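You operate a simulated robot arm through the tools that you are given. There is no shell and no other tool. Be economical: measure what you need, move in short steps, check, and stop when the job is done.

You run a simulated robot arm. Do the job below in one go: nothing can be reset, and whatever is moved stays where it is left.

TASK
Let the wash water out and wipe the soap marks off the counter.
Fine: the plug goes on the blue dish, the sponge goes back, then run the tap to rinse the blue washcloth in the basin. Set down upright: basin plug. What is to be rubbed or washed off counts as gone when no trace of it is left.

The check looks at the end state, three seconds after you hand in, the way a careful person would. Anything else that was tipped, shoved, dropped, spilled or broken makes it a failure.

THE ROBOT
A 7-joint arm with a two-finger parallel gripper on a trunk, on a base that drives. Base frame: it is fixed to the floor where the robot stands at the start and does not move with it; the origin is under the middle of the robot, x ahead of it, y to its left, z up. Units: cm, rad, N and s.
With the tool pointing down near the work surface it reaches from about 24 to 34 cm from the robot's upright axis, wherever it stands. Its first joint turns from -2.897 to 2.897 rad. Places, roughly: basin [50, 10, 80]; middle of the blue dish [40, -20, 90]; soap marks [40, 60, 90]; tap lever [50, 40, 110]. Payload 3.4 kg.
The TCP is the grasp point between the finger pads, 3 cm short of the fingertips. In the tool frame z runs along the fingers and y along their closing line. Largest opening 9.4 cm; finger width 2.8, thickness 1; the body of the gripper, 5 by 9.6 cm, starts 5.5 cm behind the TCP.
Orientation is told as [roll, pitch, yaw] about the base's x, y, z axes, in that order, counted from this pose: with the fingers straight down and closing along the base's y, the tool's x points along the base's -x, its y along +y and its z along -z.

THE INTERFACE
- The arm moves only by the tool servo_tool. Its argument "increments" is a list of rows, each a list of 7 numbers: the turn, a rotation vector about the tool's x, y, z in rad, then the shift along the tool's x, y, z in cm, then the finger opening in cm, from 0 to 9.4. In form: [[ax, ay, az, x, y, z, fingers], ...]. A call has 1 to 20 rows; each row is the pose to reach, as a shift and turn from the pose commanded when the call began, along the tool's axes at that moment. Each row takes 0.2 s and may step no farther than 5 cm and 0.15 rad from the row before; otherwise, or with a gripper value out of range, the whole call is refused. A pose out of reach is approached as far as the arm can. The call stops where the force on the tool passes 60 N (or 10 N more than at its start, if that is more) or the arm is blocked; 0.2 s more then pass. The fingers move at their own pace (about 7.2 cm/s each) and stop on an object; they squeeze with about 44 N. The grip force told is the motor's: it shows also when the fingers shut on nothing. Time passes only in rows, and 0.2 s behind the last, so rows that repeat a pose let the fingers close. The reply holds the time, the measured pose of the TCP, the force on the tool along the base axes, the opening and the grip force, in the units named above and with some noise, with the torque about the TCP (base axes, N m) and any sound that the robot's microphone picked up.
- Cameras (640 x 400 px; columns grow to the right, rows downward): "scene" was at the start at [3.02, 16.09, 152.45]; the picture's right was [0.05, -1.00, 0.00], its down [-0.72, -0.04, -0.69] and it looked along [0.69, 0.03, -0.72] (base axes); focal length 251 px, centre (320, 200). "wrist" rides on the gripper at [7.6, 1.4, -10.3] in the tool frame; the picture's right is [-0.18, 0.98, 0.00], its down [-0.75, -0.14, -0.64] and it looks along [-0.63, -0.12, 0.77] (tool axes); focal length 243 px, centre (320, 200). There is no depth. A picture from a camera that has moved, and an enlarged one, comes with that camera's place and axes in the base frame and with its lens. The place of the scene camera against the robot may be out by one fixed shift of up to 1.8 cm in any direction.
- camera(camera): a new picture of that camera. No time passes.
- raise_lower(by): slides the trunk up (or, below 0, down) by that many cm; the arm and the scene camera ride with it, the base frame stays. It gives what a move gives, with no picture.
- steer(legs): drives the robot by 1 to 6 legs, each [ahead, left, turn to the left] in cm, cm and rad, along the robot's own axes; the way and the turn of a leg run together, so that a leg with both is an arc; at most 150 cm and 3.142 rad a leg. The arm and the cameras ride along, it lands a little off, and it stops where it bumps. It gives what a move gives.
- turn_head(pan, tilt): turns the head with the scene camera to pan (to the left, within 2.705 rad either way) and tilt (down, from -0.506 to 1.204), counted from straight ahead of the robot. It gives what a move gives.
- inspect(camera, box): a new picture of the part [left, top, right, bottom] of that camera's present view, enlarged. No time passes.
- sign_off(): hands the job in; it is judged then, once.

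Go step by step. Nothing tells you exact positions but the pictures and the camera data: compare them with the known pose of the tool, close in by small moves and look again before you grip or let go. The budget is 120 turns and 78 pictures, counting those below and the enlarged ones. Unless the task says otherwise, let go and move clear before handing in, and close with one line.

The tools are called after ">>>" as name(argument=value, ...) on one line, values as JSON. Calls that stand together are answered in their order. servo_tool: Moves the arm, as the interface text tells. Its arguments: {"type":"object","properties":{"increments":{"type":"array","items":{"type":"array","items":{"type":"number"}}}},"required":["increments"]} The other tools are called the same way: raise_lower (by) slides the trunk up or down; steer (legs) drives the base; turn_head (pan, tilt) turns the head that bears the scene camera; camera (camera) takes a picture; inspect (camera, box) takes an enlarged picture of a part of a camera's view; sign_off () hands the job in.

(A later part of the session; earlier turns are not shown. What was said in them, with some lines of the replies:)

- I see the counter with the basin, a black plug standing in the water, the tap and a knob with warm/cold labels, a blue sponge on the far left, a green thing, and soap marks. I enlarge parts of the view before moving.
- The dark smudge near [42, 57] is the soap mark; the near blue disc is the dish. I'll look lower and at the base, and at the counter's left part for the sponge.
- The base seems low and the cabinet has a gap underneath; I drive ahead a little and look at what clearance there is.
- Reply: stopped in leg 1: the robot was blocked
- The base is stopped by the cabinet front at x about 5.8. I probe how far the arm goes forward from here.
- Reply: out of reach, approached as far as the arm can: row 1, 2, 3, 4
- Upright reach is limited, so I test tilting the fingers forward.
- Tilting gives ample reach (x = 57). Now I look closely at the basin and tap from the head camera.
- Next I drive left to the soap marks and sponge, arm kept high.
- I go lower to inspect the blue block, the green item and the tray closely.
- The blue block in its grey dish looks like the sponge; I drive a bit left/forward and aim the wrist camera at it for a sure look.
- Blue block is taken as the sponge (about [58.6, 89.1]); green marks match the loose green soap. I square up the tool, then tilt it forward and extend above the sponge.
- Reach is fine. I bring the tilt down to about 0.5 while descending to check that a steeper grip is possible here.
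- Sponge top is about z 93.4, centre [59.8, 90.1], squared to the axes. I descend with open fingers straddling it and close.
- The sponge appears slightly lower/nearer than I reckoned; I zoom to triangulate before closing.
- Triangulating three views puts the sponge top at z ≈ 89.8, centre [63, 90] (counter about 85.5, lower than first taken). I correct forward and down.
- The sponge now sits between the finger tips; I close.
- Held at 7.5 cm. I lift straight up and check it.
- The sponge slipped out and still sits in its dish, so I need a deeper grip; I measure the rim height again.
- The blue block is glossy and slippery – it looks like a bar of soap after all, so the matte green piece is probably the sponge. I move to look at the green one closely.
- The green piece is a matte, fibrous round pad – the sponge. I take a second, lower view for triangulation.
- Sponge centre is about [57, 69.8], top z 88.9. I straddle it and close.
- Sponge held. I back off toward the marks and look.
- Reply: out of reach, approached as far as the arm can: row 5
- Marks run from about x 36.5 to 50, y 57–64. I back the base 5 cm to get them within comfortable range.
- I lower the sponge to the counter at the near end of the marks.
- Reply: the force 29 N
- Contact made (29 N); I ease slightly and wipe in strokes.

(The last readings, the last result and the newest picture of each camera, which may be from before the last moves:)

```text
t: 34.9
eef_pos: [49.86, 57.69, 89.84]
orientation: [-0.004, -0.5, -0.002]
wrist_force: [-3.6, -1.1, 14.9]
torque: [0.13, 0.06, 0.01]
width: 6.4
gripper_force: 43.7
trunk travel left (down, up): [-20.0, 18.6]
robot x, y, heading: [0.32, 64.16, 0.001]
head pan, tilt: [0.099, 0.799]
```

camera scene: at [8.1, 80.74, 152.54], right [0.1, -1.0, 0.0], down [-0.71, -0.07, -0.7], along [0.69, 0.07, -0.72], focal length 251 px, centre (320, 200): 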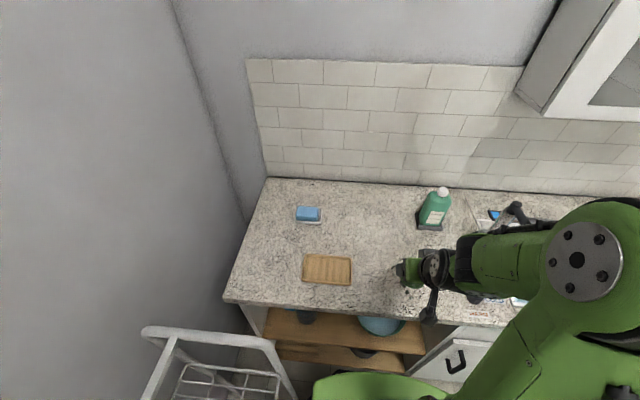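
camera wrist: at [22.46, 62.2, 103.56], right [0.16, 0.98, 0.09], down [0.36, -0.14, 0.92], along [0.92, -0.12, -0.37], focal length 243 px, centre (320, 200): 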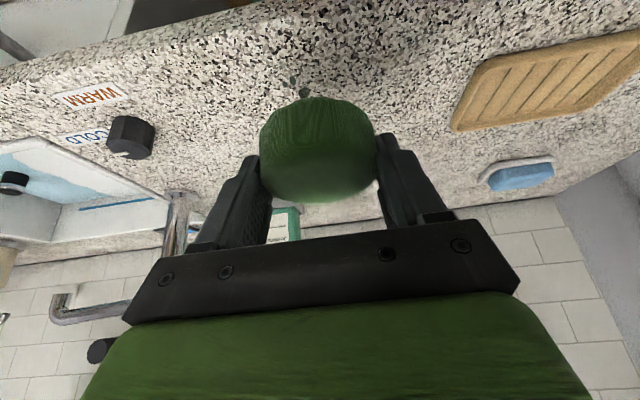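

>>> servo_tool(increments=[[0, 0, 0, -1.45, 0, -2.65, 4.5], [0, 0, 0, -2.9, 0, -5.3, 4.5], [0, 0, 0, -2.9, 4.5, -5.3, 4.5], [0, 0, 0, -2.9, 9, -5.3, 4.5], [0, 0, 0, -2.9, 12, -5.3, 4.5]])

>>> inspect(camera="scene", box=[330, 200, 490, 300])

```text
t: 36.1
eef_pos: [50.16, 69.95, 95.83]
orientation: [-0.002, -0.496, -0.003]
wrist_force: [-0.7, 0.6, -1.0]
torque: [-0.01, -0.02, 0.01]
width: 6.41
gripper_force: 43.9
trunk travel left (down, up): [-20.0, 18.6]
robot x, y, heading: [0.26, 64.23, -0.002]
head pan, tilt: [0.099, 0.799]
```

```text
4.00 times, centred on (410, 250) of scene
camera zoom: at [3.2, 80.98, 152.51], right [0.1, -1.0, 0.0], down [-0.71, -0.07, -0.7], along [0.69, 0.07, -0.72], focal length 1005 px, centre (-40, 0)
```

zoom: 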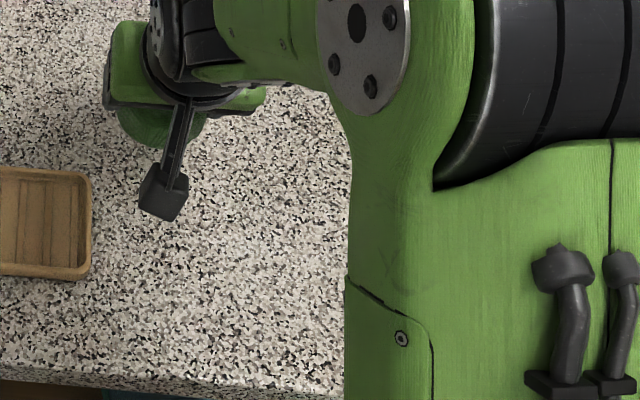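

The visible part looks clean. I check the rest with the wrist camera from higher up.

>>> servo_tool(increments=[[0, 0, 0, 1.5, -1, -4.3, 4.5], [0, 0, 0, 3.0, -2, -8.6, 4.5], [0, 0, 0, 5, -3, -12.5, 4.5], [0, 0, 0, 6.5, -3, -15, 4.5]])

>>> camera(camera="wrist")

>>> inspect(camera="wrist", box=[140, 0, 300, 100])

```text
t: 37.1
eef_pos: [37.01, 66.86, 105.87]
orientation: [-0.001, -0.498, -0.002]
wrist_force: [-0.2, 0.3, -0.4]
torque: [-0.01, -0.01, 0.0]
width: 6.4
gripper_force: 44.4
trunk travel left (down, up): [-20.0, 18.6]
robot x, y, heading: [0.11, 64.42, 0.001]
head pan, tilt: [0.099, 0.799]
```

```text
38 pictures are left
camera wrist: at [25.35, 68.37, 111.21], right [0.16, 0.98, 0.09], down [0.36, -0.14, 0.92], along [0.92, -0.12, -0.37], focal length 243 px, centre (320, 200)
```

wrist: 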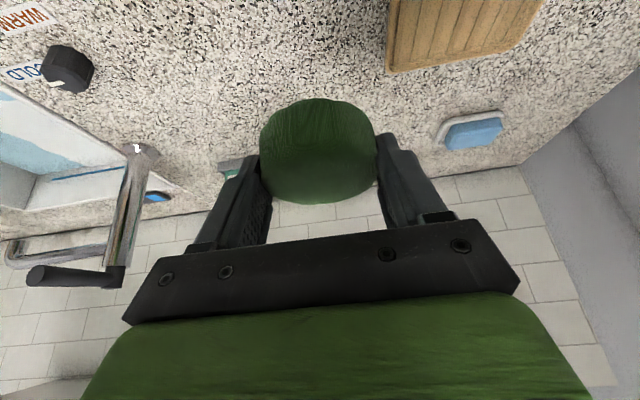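

```text
4.00 times, centred on (220, 50) of wrist
camera zoom: at [25.35, 68.37, 111.21], right [0.16, 0.98, 0.09], down [0.36, -0.14, 0.92], along [0.92, -0.12, -0.37], focal length 970 px, centre (720, 800)
```

zoom: 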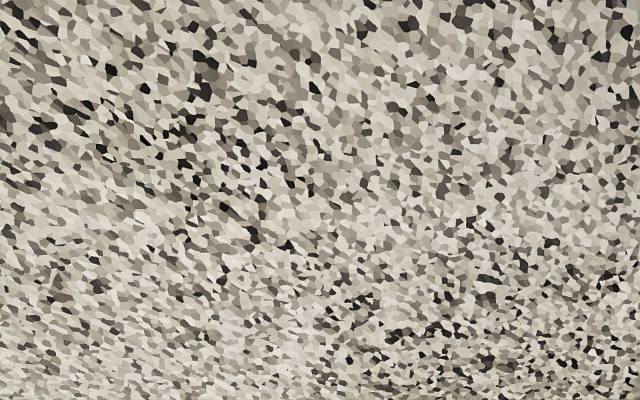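

The counter is clean. I return the sponge to exactly where it stood.

>>> servo_tool(increments=[[0, 0, 0, -2.2, 0.6, 3.9, 4.5], [0, 0, 0, -4.4, 1.2, 7.8, 4.5], [0, 0, 0, -6.6, 1.8, 11.8, 4.5], [0, 0, 0, -8.9, 2.4, 15.7, 4.5], [0, 0, 0, -11.2, 2.98, 19.7, 4.5], [0, 0, 0, -10.2, 2.98, 21.5, 4.5], [0, 0, 0, -9.35, 2.98, 23.05, 4.5]])

```text
t: 38.7
eef_pos: [56.35, 69.77, 90.08]
orientation: [-0.001, -0.497, -0.001]
wrist_force: [0.8, -0.4, 0.1]
torque: [-0.01, 0.0, 0.01]
width: 6.38
gripper_force: 44.2
trunk travel left (down, up): [-20.0, 18.6]
robot x, y, heading: [-0.09, 64.76, -0.007]
head pan, tilt: [0.099, 0.799]
```

>>> servo_tool(increments=[[0, 0, 0, 0.07, 0, 0.12, 4.5], [0, 0, 0, 0.07, 0, 0.12, 6.8], [0, 0, 0, 0.07, 0, 0.12, 9.4], [0, 0, 0, 0.07, 0, 0.12, 9.4], [0, 0, 0, -1.4, 0, -2.5, 9.4], [0, 0, 0, -2.8, 0, -5.1, 9.4], [0, 0, 0, -3.8, 0, -9.5, 9.4]])

>>> camera(camera="wrist")

```text
t: 40.3
eef_pos: [55.0, 69.72, 100.35]
orientation: [-0.002, -0.497, -0.002]
wrist_force: [-0.9, 1.1, 0.3]
torque: [0.01, -0.02, 0.01]
width: 9.4
gripper_force: 0.0
trunk travel left (down, up): [-20.0, 18.6]
robot x, y, heading: [0.08, 64.49, -0.001]
head pan, tilt: [0.099, 0.799]
```

```text
36 pictures are left
camera wrist: at [43.35, 71.25, 105.61], right [0.16, 0.98, 0.09], down [0.36, -0.14, 0.92], along [0.92, -0.12, -0.37], focal length 243 px, centre (320, 200)
```

wrist: 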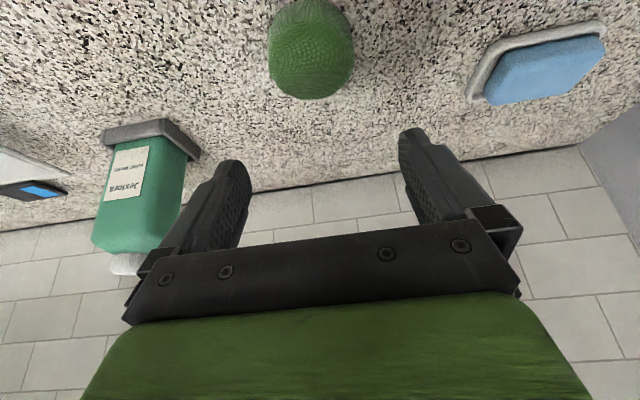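

Sponge is back. Next I raise the arm and drive right to the basin for the plug.

>>> servo_tool(increments=[[0, 0, 0, -0.3, 0, -4.6, 9.4], [0, 0, 0, -0.5, 0, -9.2, 9.4], [0, 0, 0, -0.8, 0, -13.8, 9.4], [0, 0, 0, -1, 0, -18.4, 9.4], [0, 0, 0, -1.3, 0, -23, 9.4], [0, 0, 0, -1.5, 0, -27.7, 9.4]])

>>> steer(legs=[[0, -62, 0]])

>>> camera(camera="wrist")

>>> turn_head(pan=0.0, tilt=0.85)

>>> camera(camera="scene")

```text
t: 41.7
eef_pos: [43.07, 69.7, 125.35]
orientation: [-0.003, -0.498, -0.002]
wrist_force: [-0.7, 0.0, 0.4]
torque: [0.0, 0.01, -0.02]
width: 9.38
gripper_force: 0.0
trunk travel left (down, up): [-20.0, 18.6]
robot x, y, heading: [-0.09, 64.42, -0.005]
head pan, tilt: [0.099, 0.799]
```

```text
t: 45.2
eef_pos: [43.1, 7.13, 125.32]
orientation: [0.0, -0.497, -0.002]
wrist_force: [0.6, -0.3, 0.0]
torque: [0.0, 0.01, 0.03]
width: 9.4
gripper_force: 0.0
trunk travel left (down, up): [-20.0, 18.6]
robot x, y, heading: [0.12, 1.63, -0.005]
head pan, tilt: [0.099, 0.799]
```

```text
35 pictures are left
camera wrist: at [31.51, 8.62, 130.58], right [0.16, 0.98, 0.09], down [0.36, -0.14, 0.92], along [0.92, -0.12, -0.37], focal length 243 px, centre (320, 200)
```

wrist: 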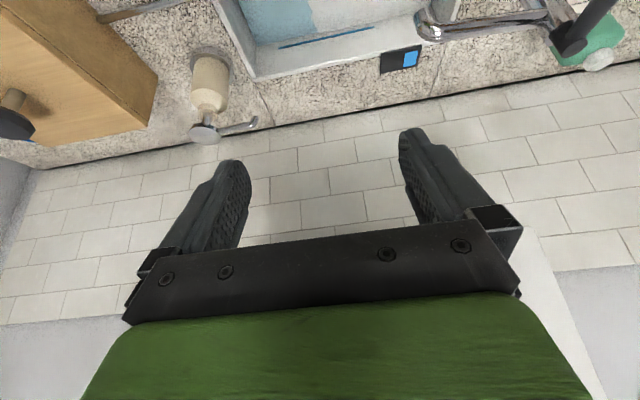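

```text
t: 45.9
eef_pos: [43.1, 7.17, 125.13]
orientation: [-0.001, -0.498, 0.0]
wrist_force: [0.4, -0.5, 0.1]
torque: [-0.03, 0.01, 0.02]
width: 9.42
gripper_force: 0.0
trunk travel left (down, up): [-20.0, 18.6]
robot x, y, heading: [0.13, 1.75, 0.001]
head pan, tilt: [0.0, 0.85]
```

```text
34 pictures are left
camera scene: at [2.89, 17.42, 152.12], right [0.0, -1.0, 0.0], down [-0.75, 0.0, -0.66], along [0.66, 0.0, -0.75], focal length 251 px, centre (320, 200)
```

scene: 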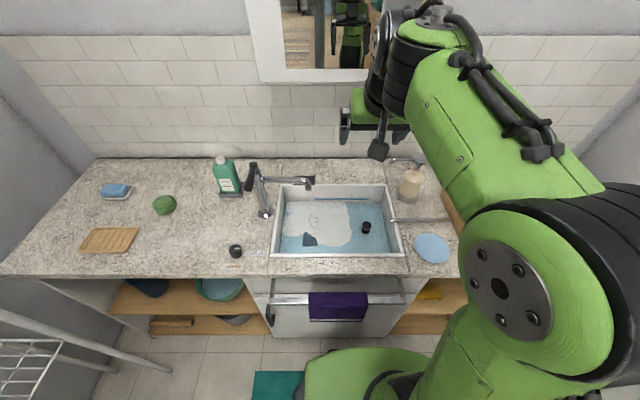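

Counter is spotless. Plug is near [53, 0.8]; I descend over the basin short of it for a look.

>>> servo_tool(increments=[[0, 0, 0, 1.2, -0.8, 3.8, 9.4], [0, 0, 0, 2.5, -1.6, 7.6, 9.4], [0, 0, 0, 4, -2.4, 11.4, 9.4], [0, 0, 0, 5.4, -3.2, 15.2, 9.4], [0, 0, 0, 6.8, -4, 19, 9.4], [0, 0, 0, 8.2, -4.8, 22.8, 9.4], [0, 0, 0, 9.6, -5.6, 26.6, 9.4], [0, 0, 0, 11, -6.4, 30.5, 9.4]])

>>> camera(camera="wrist")

```text
t: 47.7
eef_pos: [48.15, 0.91, 93.1]
orientation: [-0.002, -0.497, 0.001]
wrist_force: [-0.5, 0.1, -0.5]
torque: [0.01, 0.01, 0.02]
width: 9.38
gripper_force: 0.0
trunk travel left (down, up): [-20.0, 18.6]
robot x, y, heading: [-0.03, 1.83, -0.0]
head pan, tilt: [0.0, 0.85]
```

```text
33 pictures are left
camera wrist: at [36.41, 2.34, 98.48], right [0.16, 0.98, 0.09], down [0.36, -0.14, 0.92], along [0.92, -0.12, -0.37], focal length 243 px, centre (320, 200)
```

wrist: 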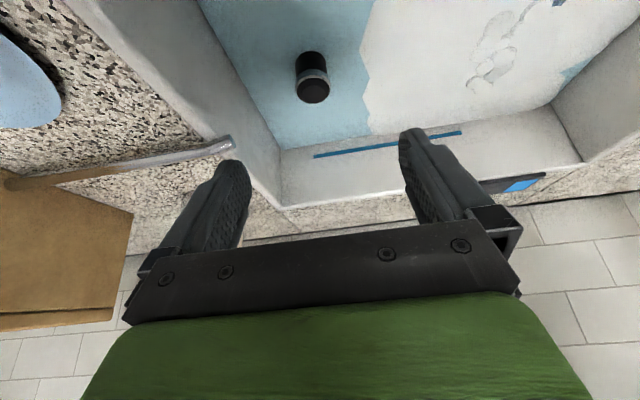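

Plug top is around [52.2, 0.5, 82.2], about 2.8 cm thick. I move in with open fingers.

>>> servo_tool(increments=[[0, 0, 0, -2.2, -0.4, 2.5, 9.4], [0, 0, 0, -1, -0.4, 5.5, 9.4], [0, 0, 0, 0.3, -0.4, 8.3, 9.4], [0, 0, 0, 1.5, -0.4, 10.6, 9.4]])

>>> camera(camera="wrist")

```text
t: 48.7
eef_pos: [51.77, 0.27, 83.18]
orientation: [-0.002, -0.497, 0.002]
wrist_force: [-0.2, -0.6, -1.1]
torque: [0.02, -0.01, -0.02]
width: 9.42
gripper_force: 0.1
trunk travel left (down, up): [-20.0, 18.6]
robot x, y, heading: [-0.21, 1.92, 0.002]
head pan, tilt: [0.0, 0.85]
```

```text
32 pictures are left
camera wrist: at [40.04, 1.84, 88.46], right [0.16, 0.98, 0.09], down [0.36, -0.14, 0.92], along [0.92, -0.12, -0.37], focal length 243 px, centre (320, 200)
```

wrist: 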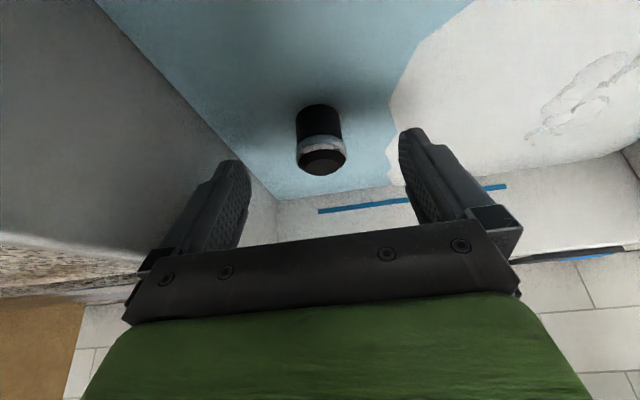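

Refined: plug axis about x 54, top z 80.2. I go a little further and close.

>>> servo_tool(increments=[[0, 0, 0, -0.5, 0.05, 1.5, 9.4], [0, 0, 0, -0.6, 0.05, 2.95, 9.4]])

>>> servo_tool(increments=[[0, 0, 0, 0, 0, 0, 6.5], [0, 0, 0, 0, 0, 0, 4], [0, 0, 0, 0, 0, 0, 2], [0, 0, 0, 0, 0, 0, 1.5], [0, 0, 0, 0, 0, 0, 1.5]])

>>> camera(camera="wrist")

```text
t: 49.3
eef_pos: [53.67, 0.29, 81.75]
orientation: [0.001, -0.501, -0.002]
wrist_force: [-3.5, 0.5, 25.1]
torque: [0.24, 3.51, 0.07]
width: 9.4
gripper_force: 0.0
trunk travel left (down, up): [-20.0, 18.6]
robot x, y, heading: [0.22, 1.88, 0.001]
head pan, tilt: [0.0, 0.85]
stopped in row 2: the force on the tool passed its limit at 68 N (the readings are from after the stop); the commanded pose is now the measured one
```

```text
t: 50.5
eef_pos: [53.74, 0.25, 81.59]
orientation: [0.001, -0.507, -0.001]
wrist_force: [9.9, -0.9, 34.0]
torque: [0.65, 4.99, 0.44]
width: 2.88
gripper_force: 43.9
trunk travel left (down, up): [-20.0, 18.6]
robot x, y, heading: [0.42, 2.01, -0.003]
head pan, tilt: [0.0, 0.85]
```

```text
31 pictures are left
camera wrist: at [42.03, 1.83, 86.9], right [0.16, 0.98, 0.09], down [0.35, -0.14, 0.93], along [0.92, -0.12, -0.37], focal length 243 px, centre (320, 200)
```

wrist: 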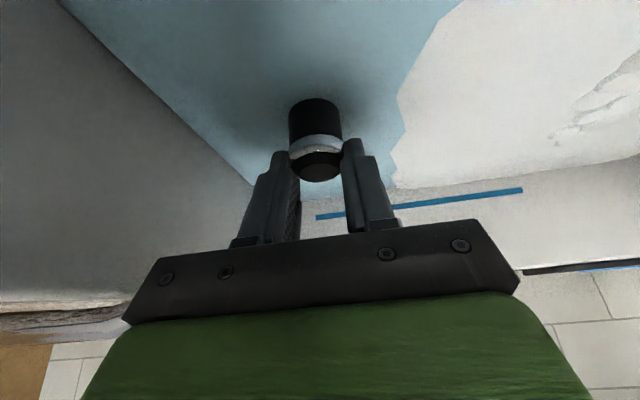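

The hand rests against the basin's front rim, but the plug is gripped (2.9 cm). I lift straight up now.

>>> servo_tool(increments=[[0, 0, 0, -0.24, 0, -0.44, 1.5], [0, 0, 0, -0.72, 0, -1.3, 1.5], [0, 0, 0, -1.44, 0, -2.6, 1.5], [0, 0, 0, -2.4, 0, -4.4, 1.5], [0, 0, 0, -3.84, 0, -7.02, 1.5]])

>>> camera(camera="wrist")

```text
t: 51.7
eef_pos: [53.66, 0.32, 89.51]
orientation: [-0.001, -0.501, -0.003]
wrist_force: [0.2, 0.5, -0.9]
torque: [0.04, 0.02, 0.03]
width: 2.86
gripper_force: 43.9
trunk travel left (down, up): [-20.0, 18.6]
robot x, y, heading: [0.03, 2.0, -0.001]
head pan, tilt: [0.0, 0.85]
```

```text
30 pictures are left
camera wrist: at [41.95, 1.79, 94.83], right [0.16, 0.98, 0.09], down [0.35, -0.14, 0.92], along [0.92, -0.12, -0.37], focal length 243 px, centre (320, 200)
```

wrist: 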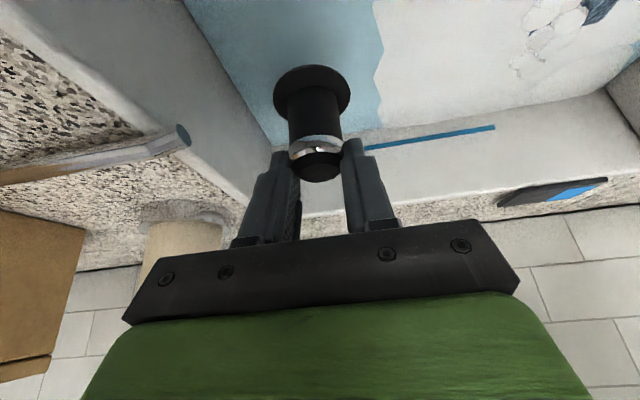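

The plug is out, upright in the grip. I lift it well clear and look at the dish and its surroundings.

>>> servo_tool(increments=[[0, 0, 0, -2, 0, -3.9, 1.5], [0, 0, 0, -4, 0, -7.8, 1.5], [0, 0, 0, -6, 0, -11.7, 1.5], [0, 0, 0, -8, 0, -15.2, 1.5]])

>>> turn_head(pan=-0.3, tilt=0.95)

>>> camera(camera="scene")

>>> camera(camera="wrist")

```text
t: 52.7
eef_pos: [53.46, 0.2, 106.63]
orientation: [-0.001, -0.501, -0.002]
wrist_force: [-0.1, 0.0, -0.3]
torque: [0.01, -0.02, -0.01]
width: 2.87
gripper_force: 43.9
trunk travel left (down, up): [-20.0, 18.6]
robot x, y, heading: [0.2, 1.75, -0.006]
head pan, tilt: [0.0, 0.85]
```

```text
t: 53.5
eef_pos: [53.41, 0.19, 106.43]
orientation: [-0.001, -0.5, -0.001]
wrist_force: [-0.8, 0.3, -0.4]
torque: [0.0, 0.01, -0.03]
width: 2.91
gripper_force: 43.4
trunk travel left (down, up): [-20.0, 18.6]
robot x, y, heading: [0.16, 1.76, 0.004]
head pan, tilt: [-0.3, 0.949]
```

```text
29 pictures are left
camera scene: at [2.03, 15.26, 151.37], right [-0.3, -0.96, 0.0], down [-0.78, 0.24, -0.58], along [0.56, -0.17, -0.81], focal length 251 px, centre (320, 200)
```

scene: 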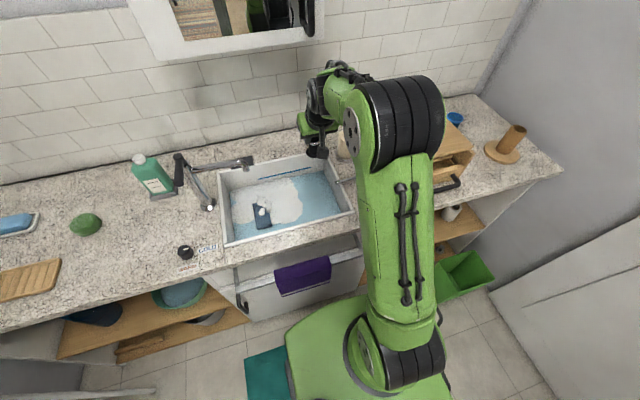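

```text
28 pictures are left
camera wrist: at [41.79, 1.78, 111.81], right [0.16, 0.98, 0.09], down [0.35, -0.14, 0.93], along [0.92, -0.12, -0.37], focal length 243 px, centre (320, 200)
```

wrist: 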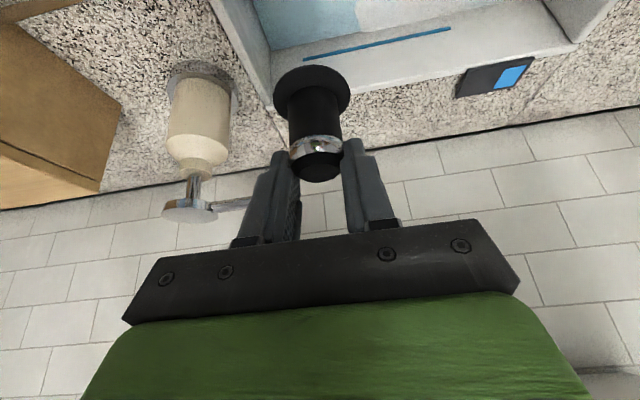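

The dish is centred near [41.3, -16.7], with the box's side at y ≈ -26. I carry the plug over it and come down partway.

>>> servo_tool(increments=[[0, 0, 0, 2.2, -3.4, -1.2, 1.5], [0, 0, 0, 4.4, -6.8, -2.4, 1.5], [0, 0, 0, 6.6, -10.2, -3.6, 1.5], [0, 0, 0, 8.8, -13.6, -4.8, 1.5], [0, 0, 0, 10.9, -16.9, -5.95, 1.5], [0, 0, 0, 12.8, -16.9, -2.45, 1.5], [0, 0, 0, 14.7, -16.9, 1.05, 1.5]])

>>> turn_head(pan=0.0, tilt=0.95)

>>> camera(camera="scene")

>>> camera(camera="wrist")

```text
t: 55.1
eef_pos: [41.0, -16.6, 98.53]
orientation: [0.0, -0.501, -0.002]
wrist_force: [-0.5, 0.3, -0.6]
torque: [0.0, -0.01, -0.03]
width: 2.88
gripper_force: 44.2
trunk travel left (down, up): [-20.0, 18.6]
robot x, y, heading: [0.05, 1.56, 0.0]
head pan, tilt: [-0.3, 0.949]
```

```text
t: 55.9
eef_pos: [41.03, -16.43, 98.66]
orientation: [-0.001, -0.501, -0.003]
wrist_force: [0.6, -0.3, -0.8]
torque: [0.0, -0.02, -0.02]
width: 2.88
gripper_force: 43.8
trunk travel left (down, up): [-20.0, 18.6]
robot x, y, heading: [0.2, 2.03, 0.004]
head pan, tilt: [0.0, 0.949]
```

```text
27 pictures are left
camera scene: at [2.36, 17.38, 151.37], right [0.0, -1.0, 0.0], down [-0.81, 0.0, -0.58], along [0.58, 0.0, -0.81], focal length 251 px, centre (320, 200)
```

scene: 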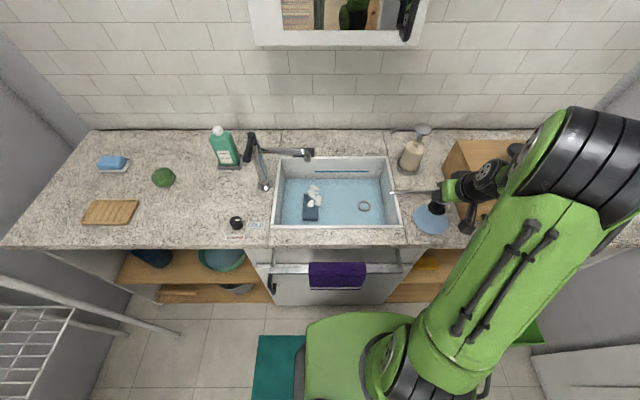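

```text
26 pictures are left
camera wrist: at [29.34, -14.98, 103.95], right [0.16, 0.98, 0.09], down [0.35, -0.14, 0.93], along [0.92, -0.12, -0.37], focal length 243 px, centre (320, 200)
```

wrist: 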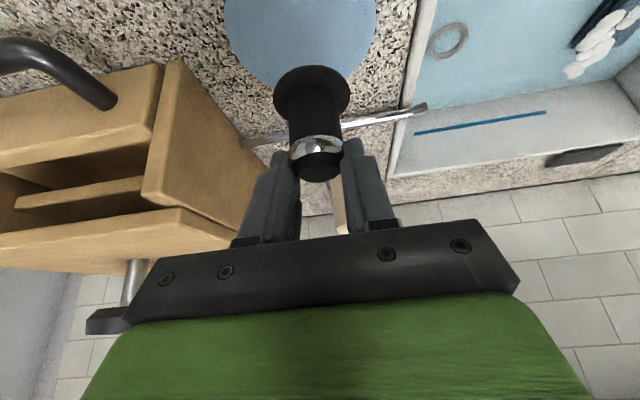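

Plug is centred over the dish. I lower it gently.

>>> servo_tool(increments=[[0, 0, 0, 1.2, 0, 2.2, 1.5], [0, 0, 0, 1.9, 0, 3.5, 1.5], [0, 0, 0, 2.3, 0, 4.2, 1.5]])

>>> camera(camera="wrist")

```text
t: 56.7
eef_pos: [41.03, -16.56, 93.95]
orientation: [-0.002, -0.501, -0.001]
wrist_force: [-2.0, 1.0, 5.3]
torque: [0.04, 0.05, -0.02]
width: 2.87
gripper_force: 43.6
trunk travel left (down, up): [-20.0, 18.6]
robot x, y, heading: [0.38, 1.95, 0.002]
head pan, tilt: [0.0, 0.949]
```

```text
25 pictures are left
camera wrist: at [29.32, -15.01, 99.19], right [0.16, 0.98, 0.09], down [0.35, -0.14, 0.93], along [0.92, -0.12, -0.37], focal length 243 px, centre (320, 200)
```

wrist: 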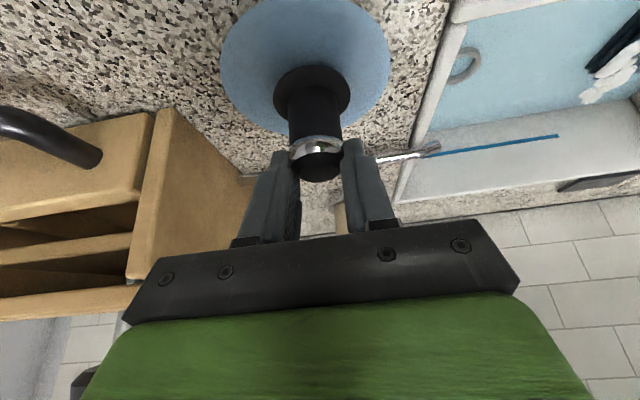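

Contact (5 N); the plug stands in the middle of the dish. I release and retreat upward.

>>> servo_tool(increments=[[0, 0, 0, 0, 0, 0, 2.5], [0, 0, 0, 0, 0, 0, 4.5], [0, 0, 0, 0, 0, 0, 6], [0, 0, 0, 0, 0, 0, 6], [0, 0, 0, -1, 0, -1.8, 6], [0, 0, 0, -2.4, 0, -4.4, 6], [0, 0, 0, -4.3, 0, -7.9, 6]])

>>> camera(camera="wrist")

```text
t: 58.3
eef_pos: [40.74, -16.63, 102.94]
orientation: [-0.002, -0.501, -0.001]
wrist_force: [0.3, -1.1, 0.0]
torque: [0.02, 0.0, -0.01]
width: 6.02
gripper_force: 0.0
trunk travel left (down, up): [-20.0, 18.6]
robot x, y, heading: [-0.29, 1.48, 0.0]
head pan, tilt: [0.0, 0.949]
```

```text
24 pictures are left
camera wrist: at [29.13, -15.09, 108.22], right [0.16, 0.98, 0.09], down [0.35, -0.14, 0.93], along [0.92, -0.12, -0.37], focal length 243 px, centre (320, 200)
```

wrist: 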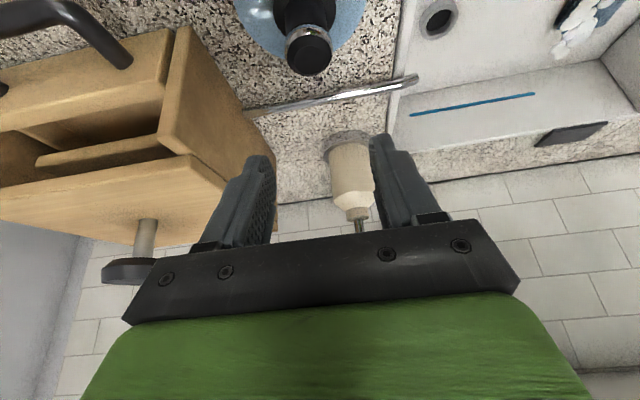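

The plug stands on the dish and the basin has drained. Now I raise the arm away and study the tap and washcloth.

>>> servo_tool(increments=[[0, 0, 0, -2.2, 1, -4.2, 6], [0, 0, 0, -4.5, 2, -8.3, 6], [0, 0, 0, -6.8, 3, -12.5, 6], [0, 0, 0, -9, 4, -16.5, 6]])

>>> steer(legs=[[0, 32, 0]])

>>> turn_head(pan=0.0, tilt=0.85)

>>> camera(camera="scene")

>>> camera(camera="wrist")

```text
t: 59.3
eef_pos: [40.78, -12.59, 121.81]
orientation: [0.0, -0.501, -0.002]
wrist_force: [-0.6, 0.3, 0.6]
torque: [0.04, -0.05, -0.02]
width: 6.03
gripper_force: 0.1
trunk travel left (down, up): [-20.0, 18.6]
robot x, y, heading: [0.2, 1.58, 0.004]
head pan, tilt: [0.0, 0.949]
```

```text
t: 61.4
eef_pos: [41.06, 19.57, 121.75]
orientation: [-0.001, -0.5, 0.001]
wrist_force: [0.0, 0.4, 0.0]
torque: [0.01, 0.01, -0.03]
width: 5.98
gripper_force: 0.1
trunk travel left (down, up): [-20.0, 18.6]
robot x, y, heading: [-0.0, 33.67, 0.005]
head pan, tilt: [0.0, 0.949]
```

```text
t: 62.1
eef_pos: [40.88, 19.46, 121.74]
orientation: [0.0, -0.501, 0.0]
wrist_force: [-0.3, 0.1, 0.7]
torque: [-0.02, 0.02, 0.02]
width: 5.98
gripper_force: 0.0
trunk travel left (down, up): [-20.0, 18.6]
robot x, y, heading: [0.09, 33.73, -0.001]
head pan, tilt: [0.0, 0.85]
```

```text
23 pictures are left
camera scene: at [2.86, 49.37, 152.12], right [0.0, -1.0, 0.0], down [-0.75, 0.0, -0.66], along [0.66, 0.0, -0.75], focal length 251 px, centre (320, 200)
```

scene: 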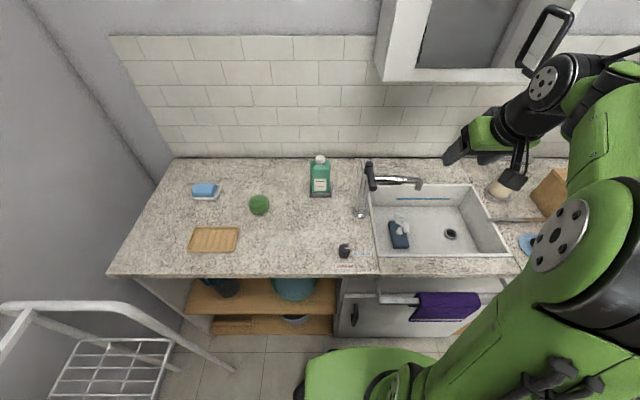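

```text
22 pictures are left
camera wrist: at [29.25, 20.95, 127.05], right [0.16, 0.98, 0.09], down [0.35, -0.14, 0.93], along [0.92, -0.12, -0.37], focal length 243 px, centre (320, 200)
```

wrist: 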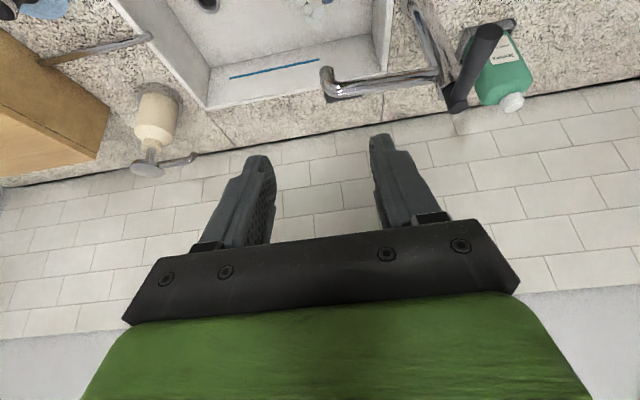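

>>> inspect(camera="scene", box=[330, 145, 490, 265])

>>> inspect(camera="wrist", box=[300, 0, 540, 130])

```text
3.33 times, centred on (410, 205) of scene
camera zoom: at [2.86, 49.37, 152.12], right [0.0, -1.0, 0.0], down [-0.75, 0.0, -0.66], along [0.66, 0.0, -0.75], focal length 838 px, centre (20, 183)
```

zoom: 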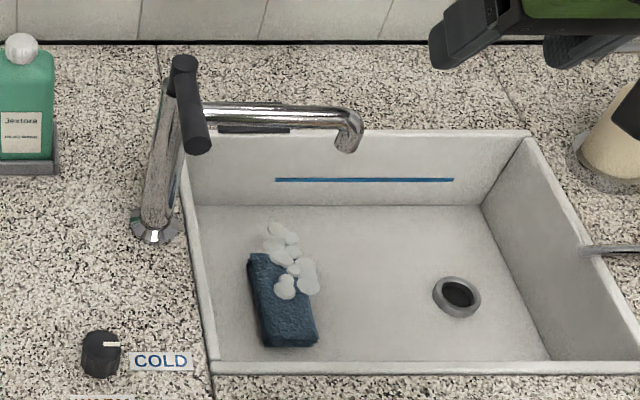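

```text
2.67 times, centred on (420, 65) of wrist
camera zoom: at [29.25, 20.95, 127.05], right [0.16, 0.98, 0.09], down [0.35, -0.14, 0.93], along [0.92, -0.12, -0.37], focal length 647 px, centre (53, 560)
```

zoom: 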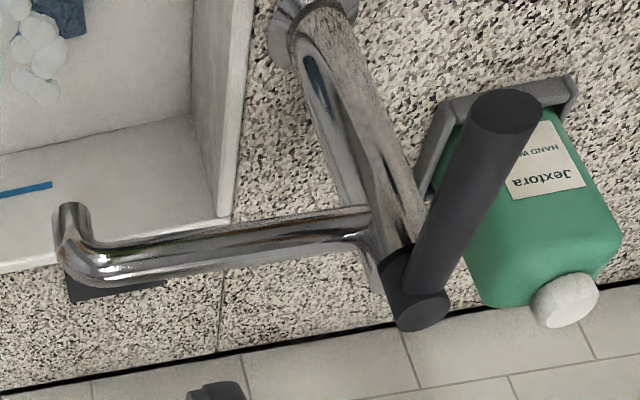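

The tap's black handle points toward me: end at about [46.8, 35.7, 105.9], column at [55.5, 36]; the spout end at about [53, 20.4] is right above the cloth. I move above the handle.

>>> servo_tool(increments=[[0, 0, 0, -0.3, 4.2, 0.5, 6], [0, 0, 0, -0.6, 8.4, 1, 6], [0, 0, 0, -1, 12.6, 2.5, 6], [0, 0, 0, -1.8, 16.3, 5.5, 6], [0, 0, 0, -2.6, 16.3, 9.1, 6]])

>>> camera(camera="wrist")

```text
t: 63.3
eef_pos: [47.74, 35.62, 114.9]
orientation: [0.0, -0.502, -0.001]
wrist_force: [0.5, -0.5, -0.4]
torque: [0.0, 0.03, 0.02]
width: 5.96
gripper_force: 0.1
trunk travel left (down, up): [-20.0, 18.6]
robot x, y, heading: [0.03, 33.57, 0.006]
head pan, tilt: [0.0, 0.85]
```

```text
19 pictures are left
camera wrist: at [36.07, 37.15, 120.24], right [0.16, 0.98, 0.09], down [0.35, -0.14, 0.93], along [0.92, -0.12, -0.37], focal length 243 px, centre (320, 200)
```

wrist: 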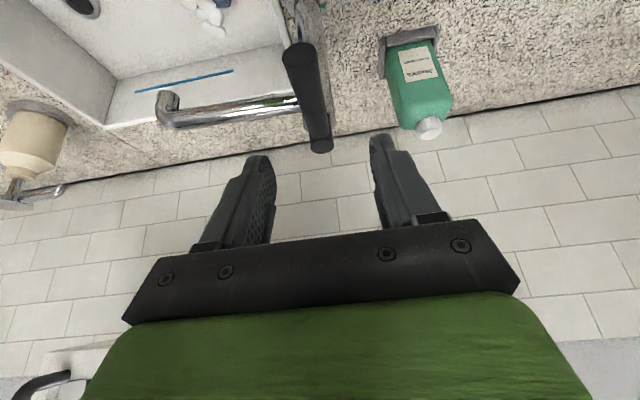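

>>> servo_tool(increments=[[0, 0, 0, 0.8, -0.27, 3.0, 6], [0, 0, 0, 2.2, -0.27, 5.8, 6], [0, 0, 0, 3.6, -0.27, 8.4, 6], [0, 0, 0, 3.6, -0.27, 8.4, 4], [0, 0, 0, 3.6, -0.27, 8.4, 2], [0, 0, 0, 3.6, -0.27, 8.4, 0.5], [0, 0, 0, 3.6, -0.27, 8.4, 0.5]])

>>> camera(camera="wrist")

```text
t: 64.9
eef_pos: [48.48, 35.42, 105.99]
orientation: [-0.001, -0.5, 0.0]
wrist_force: [-1.3, -0.7, -2.2]
torque: [-0.02, -0.37, -0.03]
width: 2.57
gripper_force: 44.9
trunk travel left (down, up): [-20.0, 18.6]
robot x, y, heading: [0.21, 33.54, 0.007]
head pan, tilt: [0.0, 0.85]
```

```text
18 pictures are left
camera wrist: at [36.8, 36.96, 111.15], right [0.16, 0.98, 0.09], down [0.35, -0.14, 0.93], along [0.92, -0.12, -0.37], focal length 243 px, centre (320, 200)
```

wrist: 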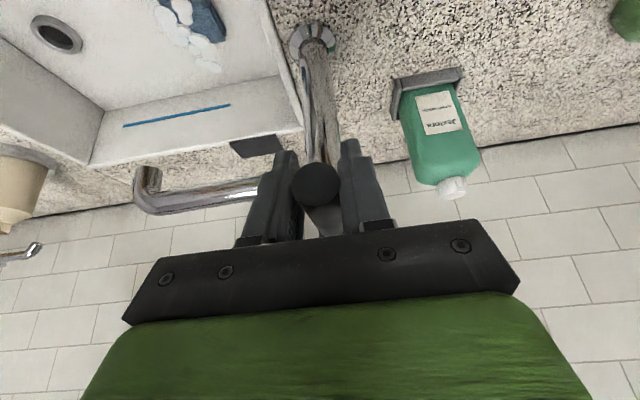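

Handle gripped. I try lifting it a little.

>>> servo_tool(increments=[[0, 0, 0, -0.24, 0, -0.44, 0.5], [0, 0, 0, -0.48, 0, -0.88, 0.5], [0, 0, 0, -0.72, 0, -1.32, 0.5]])

```text
t: 65.7
eef_pos: [48.33, 35.55, 106.92]
orientation: [-0.002, -0.485, 0.002]
wrist_force: [-7.4, -0.4, -43.3]
torque: [0.02, -0.39, -0.06]
width: 2.55
gripper_force: 44.5
trunk travel left (down, up): [-20.0, 18.6]
robot x, y, heading: [0.35, 33.89, 0.001]
head pan, tilt: [0.0, 0.85]
```

Upward is resisted with no sound of water; I go back and try turning it sideways instead.

>>> servo_tool(increments=[[0, 0, 0, 0.36, 0, 0.66, 0.5], [0, 0, 0, 0.72, 0, 1.32, 0.5]])

>>> servo_tool(increments=[[0, 0, 0, 0, -0.5, 0, 0.5], [0, 0, 0, 0, -1, 0, 0.5], [0, 0, 0, 0, -1.5, 0, 0.5]])

```text
t: 66.3
eef_pos: [48.37, 35.43, 106.8]
orientation: [-0.001, -0.523, 0.0]
wrist_force: [-12.8, -0.3, 34.9]
torque: [0.04, -0.1, -0.1]
width: 2.52
gripper_force: 45.2
trunk travel left (down, up): [-20.0, 18.6]
robot x, y, heading: [0.03, 33.7, 0.003]
head pan, tilt: [0.0, 0.85]
```

```text
t: 67.1
eef_pos: [48.34, 35.23, 106.56]
orientation: [0.002, -0.518, 0.015]
wrist_force: [-2.3, 30.3, 45.0]
torque: [0.14, -0.38, 0.3]
width: 2.47
gripper_force: 45.1
trunk travel left (down, up): [-20.0, 18.6]
robot x, y, heading: [-0.13, 33.7, -0.0]
head pan, tilt: [0.0, 0.85]
```

The handle stayed up after my lift (stiff hinge), while sideways is blocked: so it lifts. I raise it further.

>>> servo_tool(increments=[[0, 0, 0, -0.1, 0.75, -0.2, 0.5], [0, 0, 0, -0.4, 1.5, -0.8, 0.5], [0, 0, 0, -0.8, 1.5, -1.5, 0.5], [0, 0, 0, -1.2, 1.5, -2.0, 0.5], [0, 0, 0, -1.6, 1.5, -2.5, 0.5]])

>>> camera(camera="wrist")

```text
t: 68.3
eef_pos: [48.6, 35.31, 108.99]
orientation: [0.0, -0.501, -0.004]
wrist_force: [-2.7, 0.1, -15.4]
torque: [-0.08, -0.08, 0.01]
width: 2.17
gripper_force: 44.3
trunk travel left (down, up): [-20.0, 18.6]
robot x, y, heading: [-0.11, 33.64, 0.003]
head pan, tilt: [0.0, 0.85]
```

```text
17 pictures are left
camera wrist: at [37.09, 36.9, 114.21], right [0.17, 0.98, 0.09], down [0.35, -0.14, 0.93], along [0.92, -0.12, -0.37], focal length 243 px, centre (320, 200)
```

wrist: 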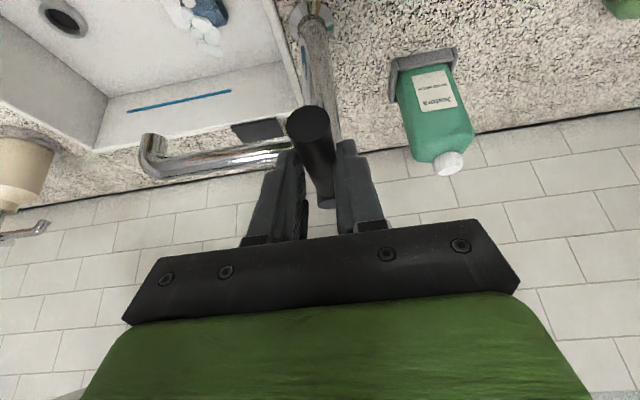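

The fingers merely slipped up; the handle has not moved. I re-grip at its centre and try turning it to the left (+y).

>>> servo_tool(increments=[[0, 0, 0, 0, 0, 0, 3.5], [0, 0, 0, 0, 0, 0, 5], [0, 0, 0, 0.8, 0, 1.5, 5], [0, 0, 0, 1.6, 0, 2.85, 5], [0, 0, 0, 1.6, 0, 2.85, 2.5], [0, 0, 0, 1.6, 0, 2.85, 0.5], [0, 0, 0, 1.6, 0, 2.85, 0.5]])

>>> servo_tool(increments=[[0, 0, 0, 0, 0.5, 0, 0.5], [0, 0, 0, 0, 1, 0, 0.5], [0, 0, 0, 0, 1.5, 0, 0.5], [0, 0, 0, 0, 2, 0, 0.5]])

```text
t: 69.9
eef_pos: [48.64, 35.51, 105.7]
orientation: [-0.001, -0.502, 0.0]
wrist_force: [2.2, -0.1, 0.9]
torque: [0.03, -0.29, -0.03]
width: 2.55
gripper_force: 44.3
trunk travel left (down, up): [-20.0, 18.6]
robot x, y, heading: [-0.44, 33.33, -0.002]
head pan, tilt: [0.0, 0.85]
```

```text
t: 70.9
eef_pos: [48.59, 36.83, 105.71]
orientation: [-0.001, -0.499, -0.007]
wrist_force: [-2.2, -19.8, -1.5]
torque: [-0.07, -0.76, -1.25]
width: 2.84
gripper_force: 45.4
trunk travel left (down, up): [-20.0, 18.6]
robot x, y, heading: [-0.21, 33.93, -0.003]
head pan, tilt: [0.0, 0.85]
```

It turns to the left. I follow the arc, turning the tool with the handle.

>>> servo_tool(increments=[[0.07, 0, 0.123, -0.1, 0, 0.05, 0.5], [0.14, 0, 0.25, -0.25, 0.2, 0.13, 0.5], [0.2, 0, 0.37, -0.59, 0.95, 0.32, 0.5], [0.26, 0, 0.48, -1.04, 1.85, 0.57, 0.5]])

>>> camera(camera="scene")

```text
t: 71.9
eef_pos: [49.78, 39.47, 105.68]
orientation: [0.003, -0.501, -0.547]
wrist_force: [-2.1, 1.0, 4.3]
torque: [0.19, 0.41, -0.06]
width: 2.6
gripper_force: 44.7
trunk travel left (down, up): [-20.0, 18.6]
robot x, y, heading: [-0.03, 33.45, 0.004]
head pan, tilt: [0.0, 0.85]
```

```text
16 pictures are left
camera scene: at [2.8, 49.42, 152.12], right [0.0, -1.0, 0.0], down [-0.75, 0.0, -0.66], along [0.66, 0.0, -0.75], focal length 251 px, centre (320, 200)
```

scene: 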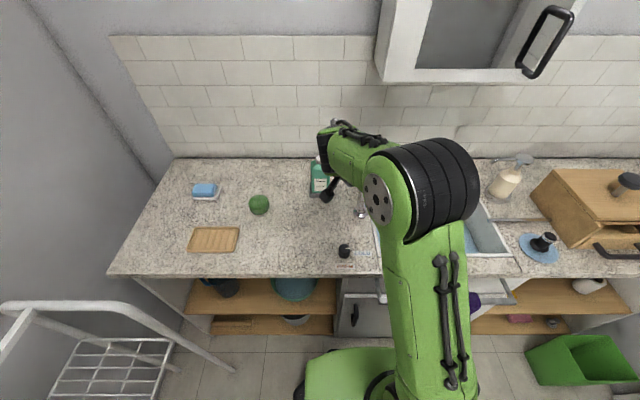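

>>> camera(camera="wrist")

```text
15 pictures are left
camera wrist: at [40.46, 46.74, 110.93], right [0.65, 0.76, 0.09], down [0.23, -0.31, 0.92], along [0.73, -0.58, -0.37], focal length 243 px, centre (320, 200)
```

wrist: 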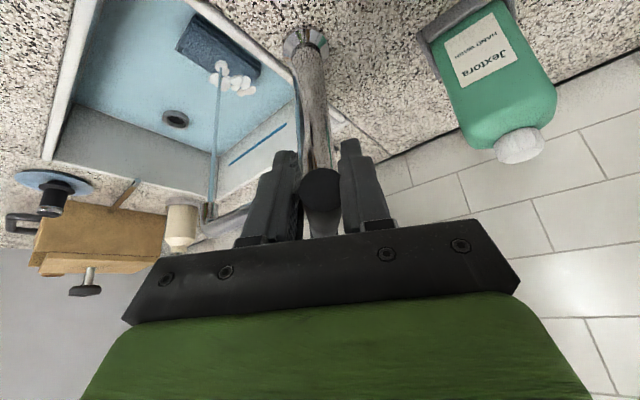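

Water is running, the stream landing on the foam at the cloth's edge. I let it run and watch.

>>> servo_tool(increments=[[0, 0, 0, 0, 0, 0, 0.5], [0, 0, 0, 0, 0, 0, 0.5], [0, 0, 0, 0, 0, 0, 0.5], [0, 0, 0, 0, 0, 0, 0.5], [0, 0, 0, 0, 0, 0, 0.5], [0, 0, 0, 0, 0, 0, 0.5], [0, 0, 0, 0, 0, 0, 0.5], [0, 0, 0, 0, 0, 0, 0.5], [0, 0, 0, 0, 0, 0, 0.5], [0, 0, 0, 0, 0, 0, 0.5], [0, 0, 0, 0, 0, 0, 0.5], [0, 0, 0, 0, 0, 0, 0.5], [0, 0, 0, 0, 0, 0, 0.5], [0, 0, 0, 0, 0, 0, 0.5], [0, 0, 0, 0, 0, 0, 0.5], [0, 0, 0, 0, 0, 0, 0.5], [0, 0, 0, 0, 0, 0, 0.5], [0, 0, 0, 0, 0, 0, 0.5], [0, 0, 0, 0, 0, 0, 0.5], [0, 0, 0, 0, 0, 0, 0.5]])

>>> inspect(camera="wrist", box=[90, 0, 330, 150])

```text
t: 76.1
eef_pos: [49.56, 39.43, 105.65]
orientation: [0.001, -0.501, -0.547]
wrist_force: [-8.2, 3.5, -4.5]
torque: [-0.03, -0.04, -0.2]
width: 2.61
gripper_force: 44.8
trunk travel left (down, up): [-20.0, 18.6]
robot x, y, heading: [0.58, 33.36, 0.004]
head pan, tilt: [0.0, 0.85]
```

```text
2.67 times, centred on (210, 75) of wrist
camera zoom: at [40.41, 46.67, 110.92], right [0.65, 0.76, 0.09], down [0.23, -0.3, 0.92], along [0.73, -0.58, -0.37], focal length 647 px, centre (613, 533)
```

zoom: 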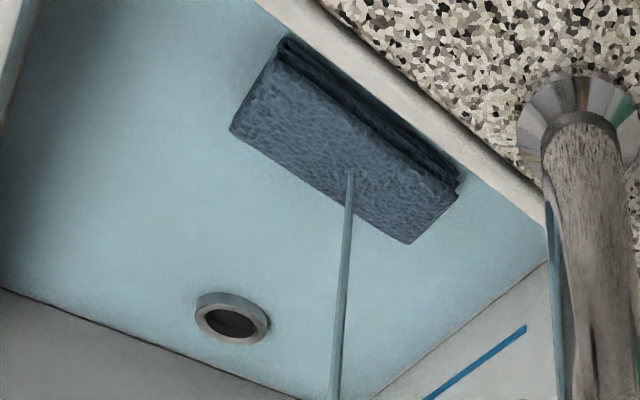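

The foam is gone and the cloth is clean. I let it run two seconds more, then turn the handle back to shut the tap.

>>> servo_tool(increments=[[0, 0, 0, 0, 0, 0, 0.5], [0, 0, 0, 0, 0, 0, 0.5], [0, 0, 0, 0, 0, 0, 0.5], [0, 0, 0, 0, 0, 0, 0.5], [0, 0, 0, 0, 0, 0, 0.5], [0, 0, 0, 0, 0, 0, 0.5], [0, 0, 0, 0, 0, 0, 0.5], [0, 0, 0, 0, 0, 0, 0.5], [-0.067, 0, -0.123, -0.03, -1.03, 0.02, 0.5], [-0.134, 0, -0.246, -0.18, -2.05, 0.1, 0.5], [-0.2, 0, -0.37, -0.47, -3.03, 0.26, 0.5], [-0.262, 0, -0.48, -0.88, -3.95, 0.48, 0.5], [-0.262, 0, -0.48, -1.02, -4.25, 0.56, 0.5], [-0.262, 0, -0.48, -1.02, -4.25, 0.56, 0.5]])

>>> camera(camera="wrist")

```text
t: 79.1
eef_pos: [48.3, 35.32, 105.8]
orientation: [0.0, -0.503, 0.004]
wrist_force: [-13.1, 6.9, -7.2]
torque: [-0.02, -0.03, 0.29]
width: 2.57
gripper_force: 44.5
trunk travel left (down, up): [-20.0, 18.6]
robot x, y, heading: [-0.06, 33.47, 0.005]
head pan, tilt: [0.0, 0.85]
```

```text
13 pictures are left
camera wrist: at [36.73, 36.75, 110.92], right [0.16, 0.98, 0.09], down [0.35, -0.14, 0.93], along [0.92, -0.11, -0.37], focal length 243 px, centre (320, 200)
```

wrist: 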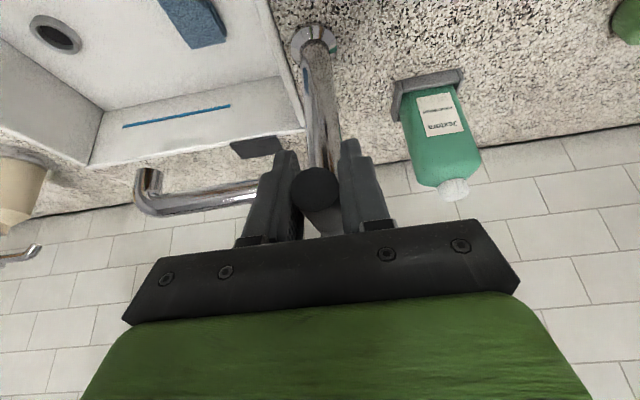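

Water is off and the floor of the basin is dry again. I release the handle, rise clear and take a final look around.

>>> servo_tool(increments=[[0, 0, 0, 0, 0, 0, 3.5], [0, 0, 0, 0, 0, 0, 6], [0, 0, 0, -0.5, 0, -3, 6], [0, 0, 0, -2, 0, -7, 6], [0, 0, 0, -4, 0, -11, 6], [0, 0, 0, -4, -4, -15, 6], [0, 0, 0, -4, -8, -18, 6], [0, 0, 0, -4, -12, -20, 6], [0, 0, 0, -4, -16, -20, 6]])

>>> camera(camera="scene")

>>> inspect(camera="scene", box=[330, 145, 490, 265])

>>> inspect(camera="scene", box=[160, 165, 360, 280])

```text
refused: row 6 steps farther than a row can; nothing moved
```

```text
12 pictures are left
camera scene: at [2.64, 49.57, 152.1], right [0.0, -1.0, 0.0], down [-0.75, 0.0, -0.66], along [0.66, 0.0, -0.75], focal length 251 px, centre (320, 200)
```

scene: 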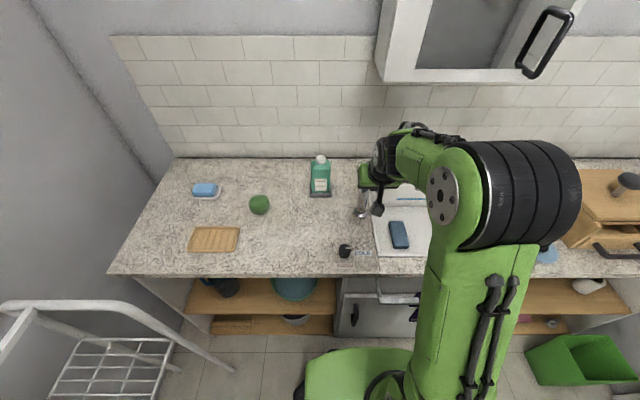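

```text
3.33 times, centred on (410, 205) of scene
camera zoom: at [2.64, 49.57, 152.1], right [0.0, -1.0, 0.0], down [-0.75, 0.0, -0.66], along [0.66, 0.0, -0.75], focal length 838 px, centre (20, 183)
```

zoom: 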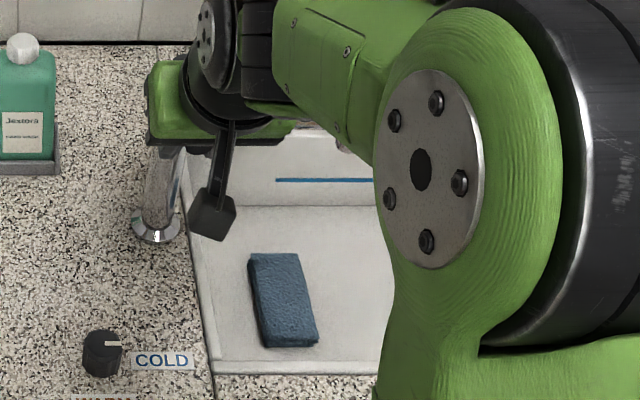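

```text
3.20 times, centred on (260, 222) of scene
camera zoom: at [2.64, 49.57, 152.1], right [0.0, -1.0, 0.0], down [-0.75, 0.0, -0.66], along [0.66, 0.0, -0.75], focal length 804 px, centre (512, 128)
```

zoom: 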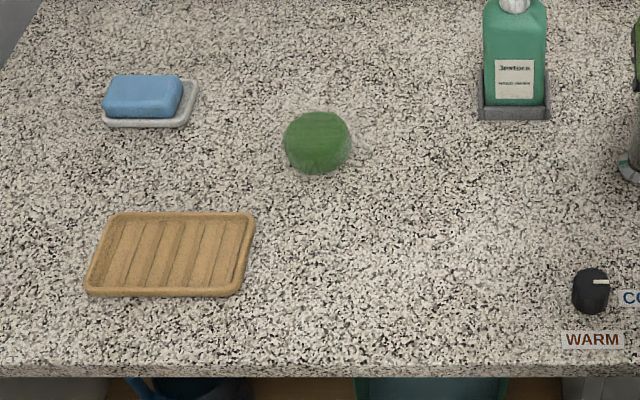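

>>> servo_tool(increments=[[0, 0, 0, 0, 0, 0, 3.5], [0, 0, 0, 0, 0, 0, 6], [0, 0, 0, -0.5, 0, -3, 6], [0, 0, 0, -2, 0, -6.5, 6], [0, 0, 0, -4, 0, -10, 6], [0, 0, 0, -4, -3, -12.5, 6], [0, 0, 0, -4, -6, -15, 6], [0, 0, 0, -4, -10, -16, 6], [0, 0, 0, -4, -14, -16, 6]])

>>> inspect(camera="scene", box=[330, 145, 490, 265])

>>> camera(camera="wrist")

```text
t: 81.1
eef_pos: [44.34, 21.02, 121.57]
orientation: [0.003, -0.5, 0.001]
wrist_force: [-0.2, -0.6, 0.3]
torque: [0.04, 0.02, 0.03]
width: 5.99
gripper_force: 0.0
trunk travel left (down, up): [-20.0, 18.6]
robot x, y, heading: [-0.11, 33.84, 0.001]
head pan, tilt: [0.0, 0.85]
```

```text
3.33 times, centred on (410, 205) of scene
camera zoom: at [2.9, 49.27, 152.13], right [0.0, -1.0, 0.0], down [-0.75, 0.0, -0.66], along [0.66, 0.0, -0.75], focal length 838 px, centre (20, 183)
```

zoom: 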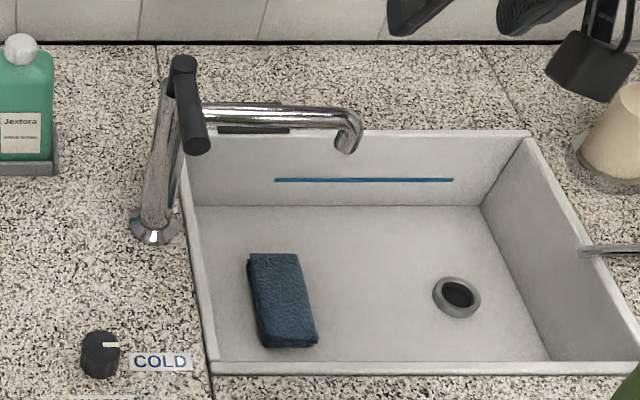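

```text
8 pictures are left
camera wrist: at [32.73, 22.37, 126.84], right [0.16, 0.98, 0.09], down [0.35, -0.14, 0.92], along [0.92, -0.12, -0.37], focal length 243 px, centre (320, 200)
```

wrist: 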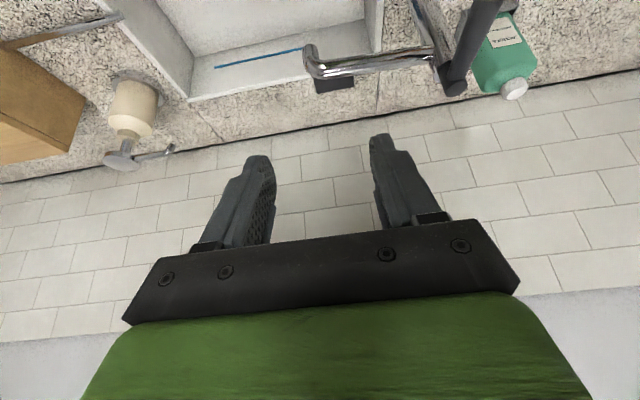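

The basin is empty, the tap is shut with its handle back at the start, and the cloth has no foam left. The counter is clean, the sponge is back in its place, and the plug was standing on the blue dish when last in view. I hand in.

>>> sign_off()

```text
The job is handed in.
```

The job is handed in: the wash water is out and the plug is upright on the blue dish. The soap marks are wiped off and the sponge, which I took to be the green pad, is back where it was. The blue washcloth is rinsed and the tap is off.
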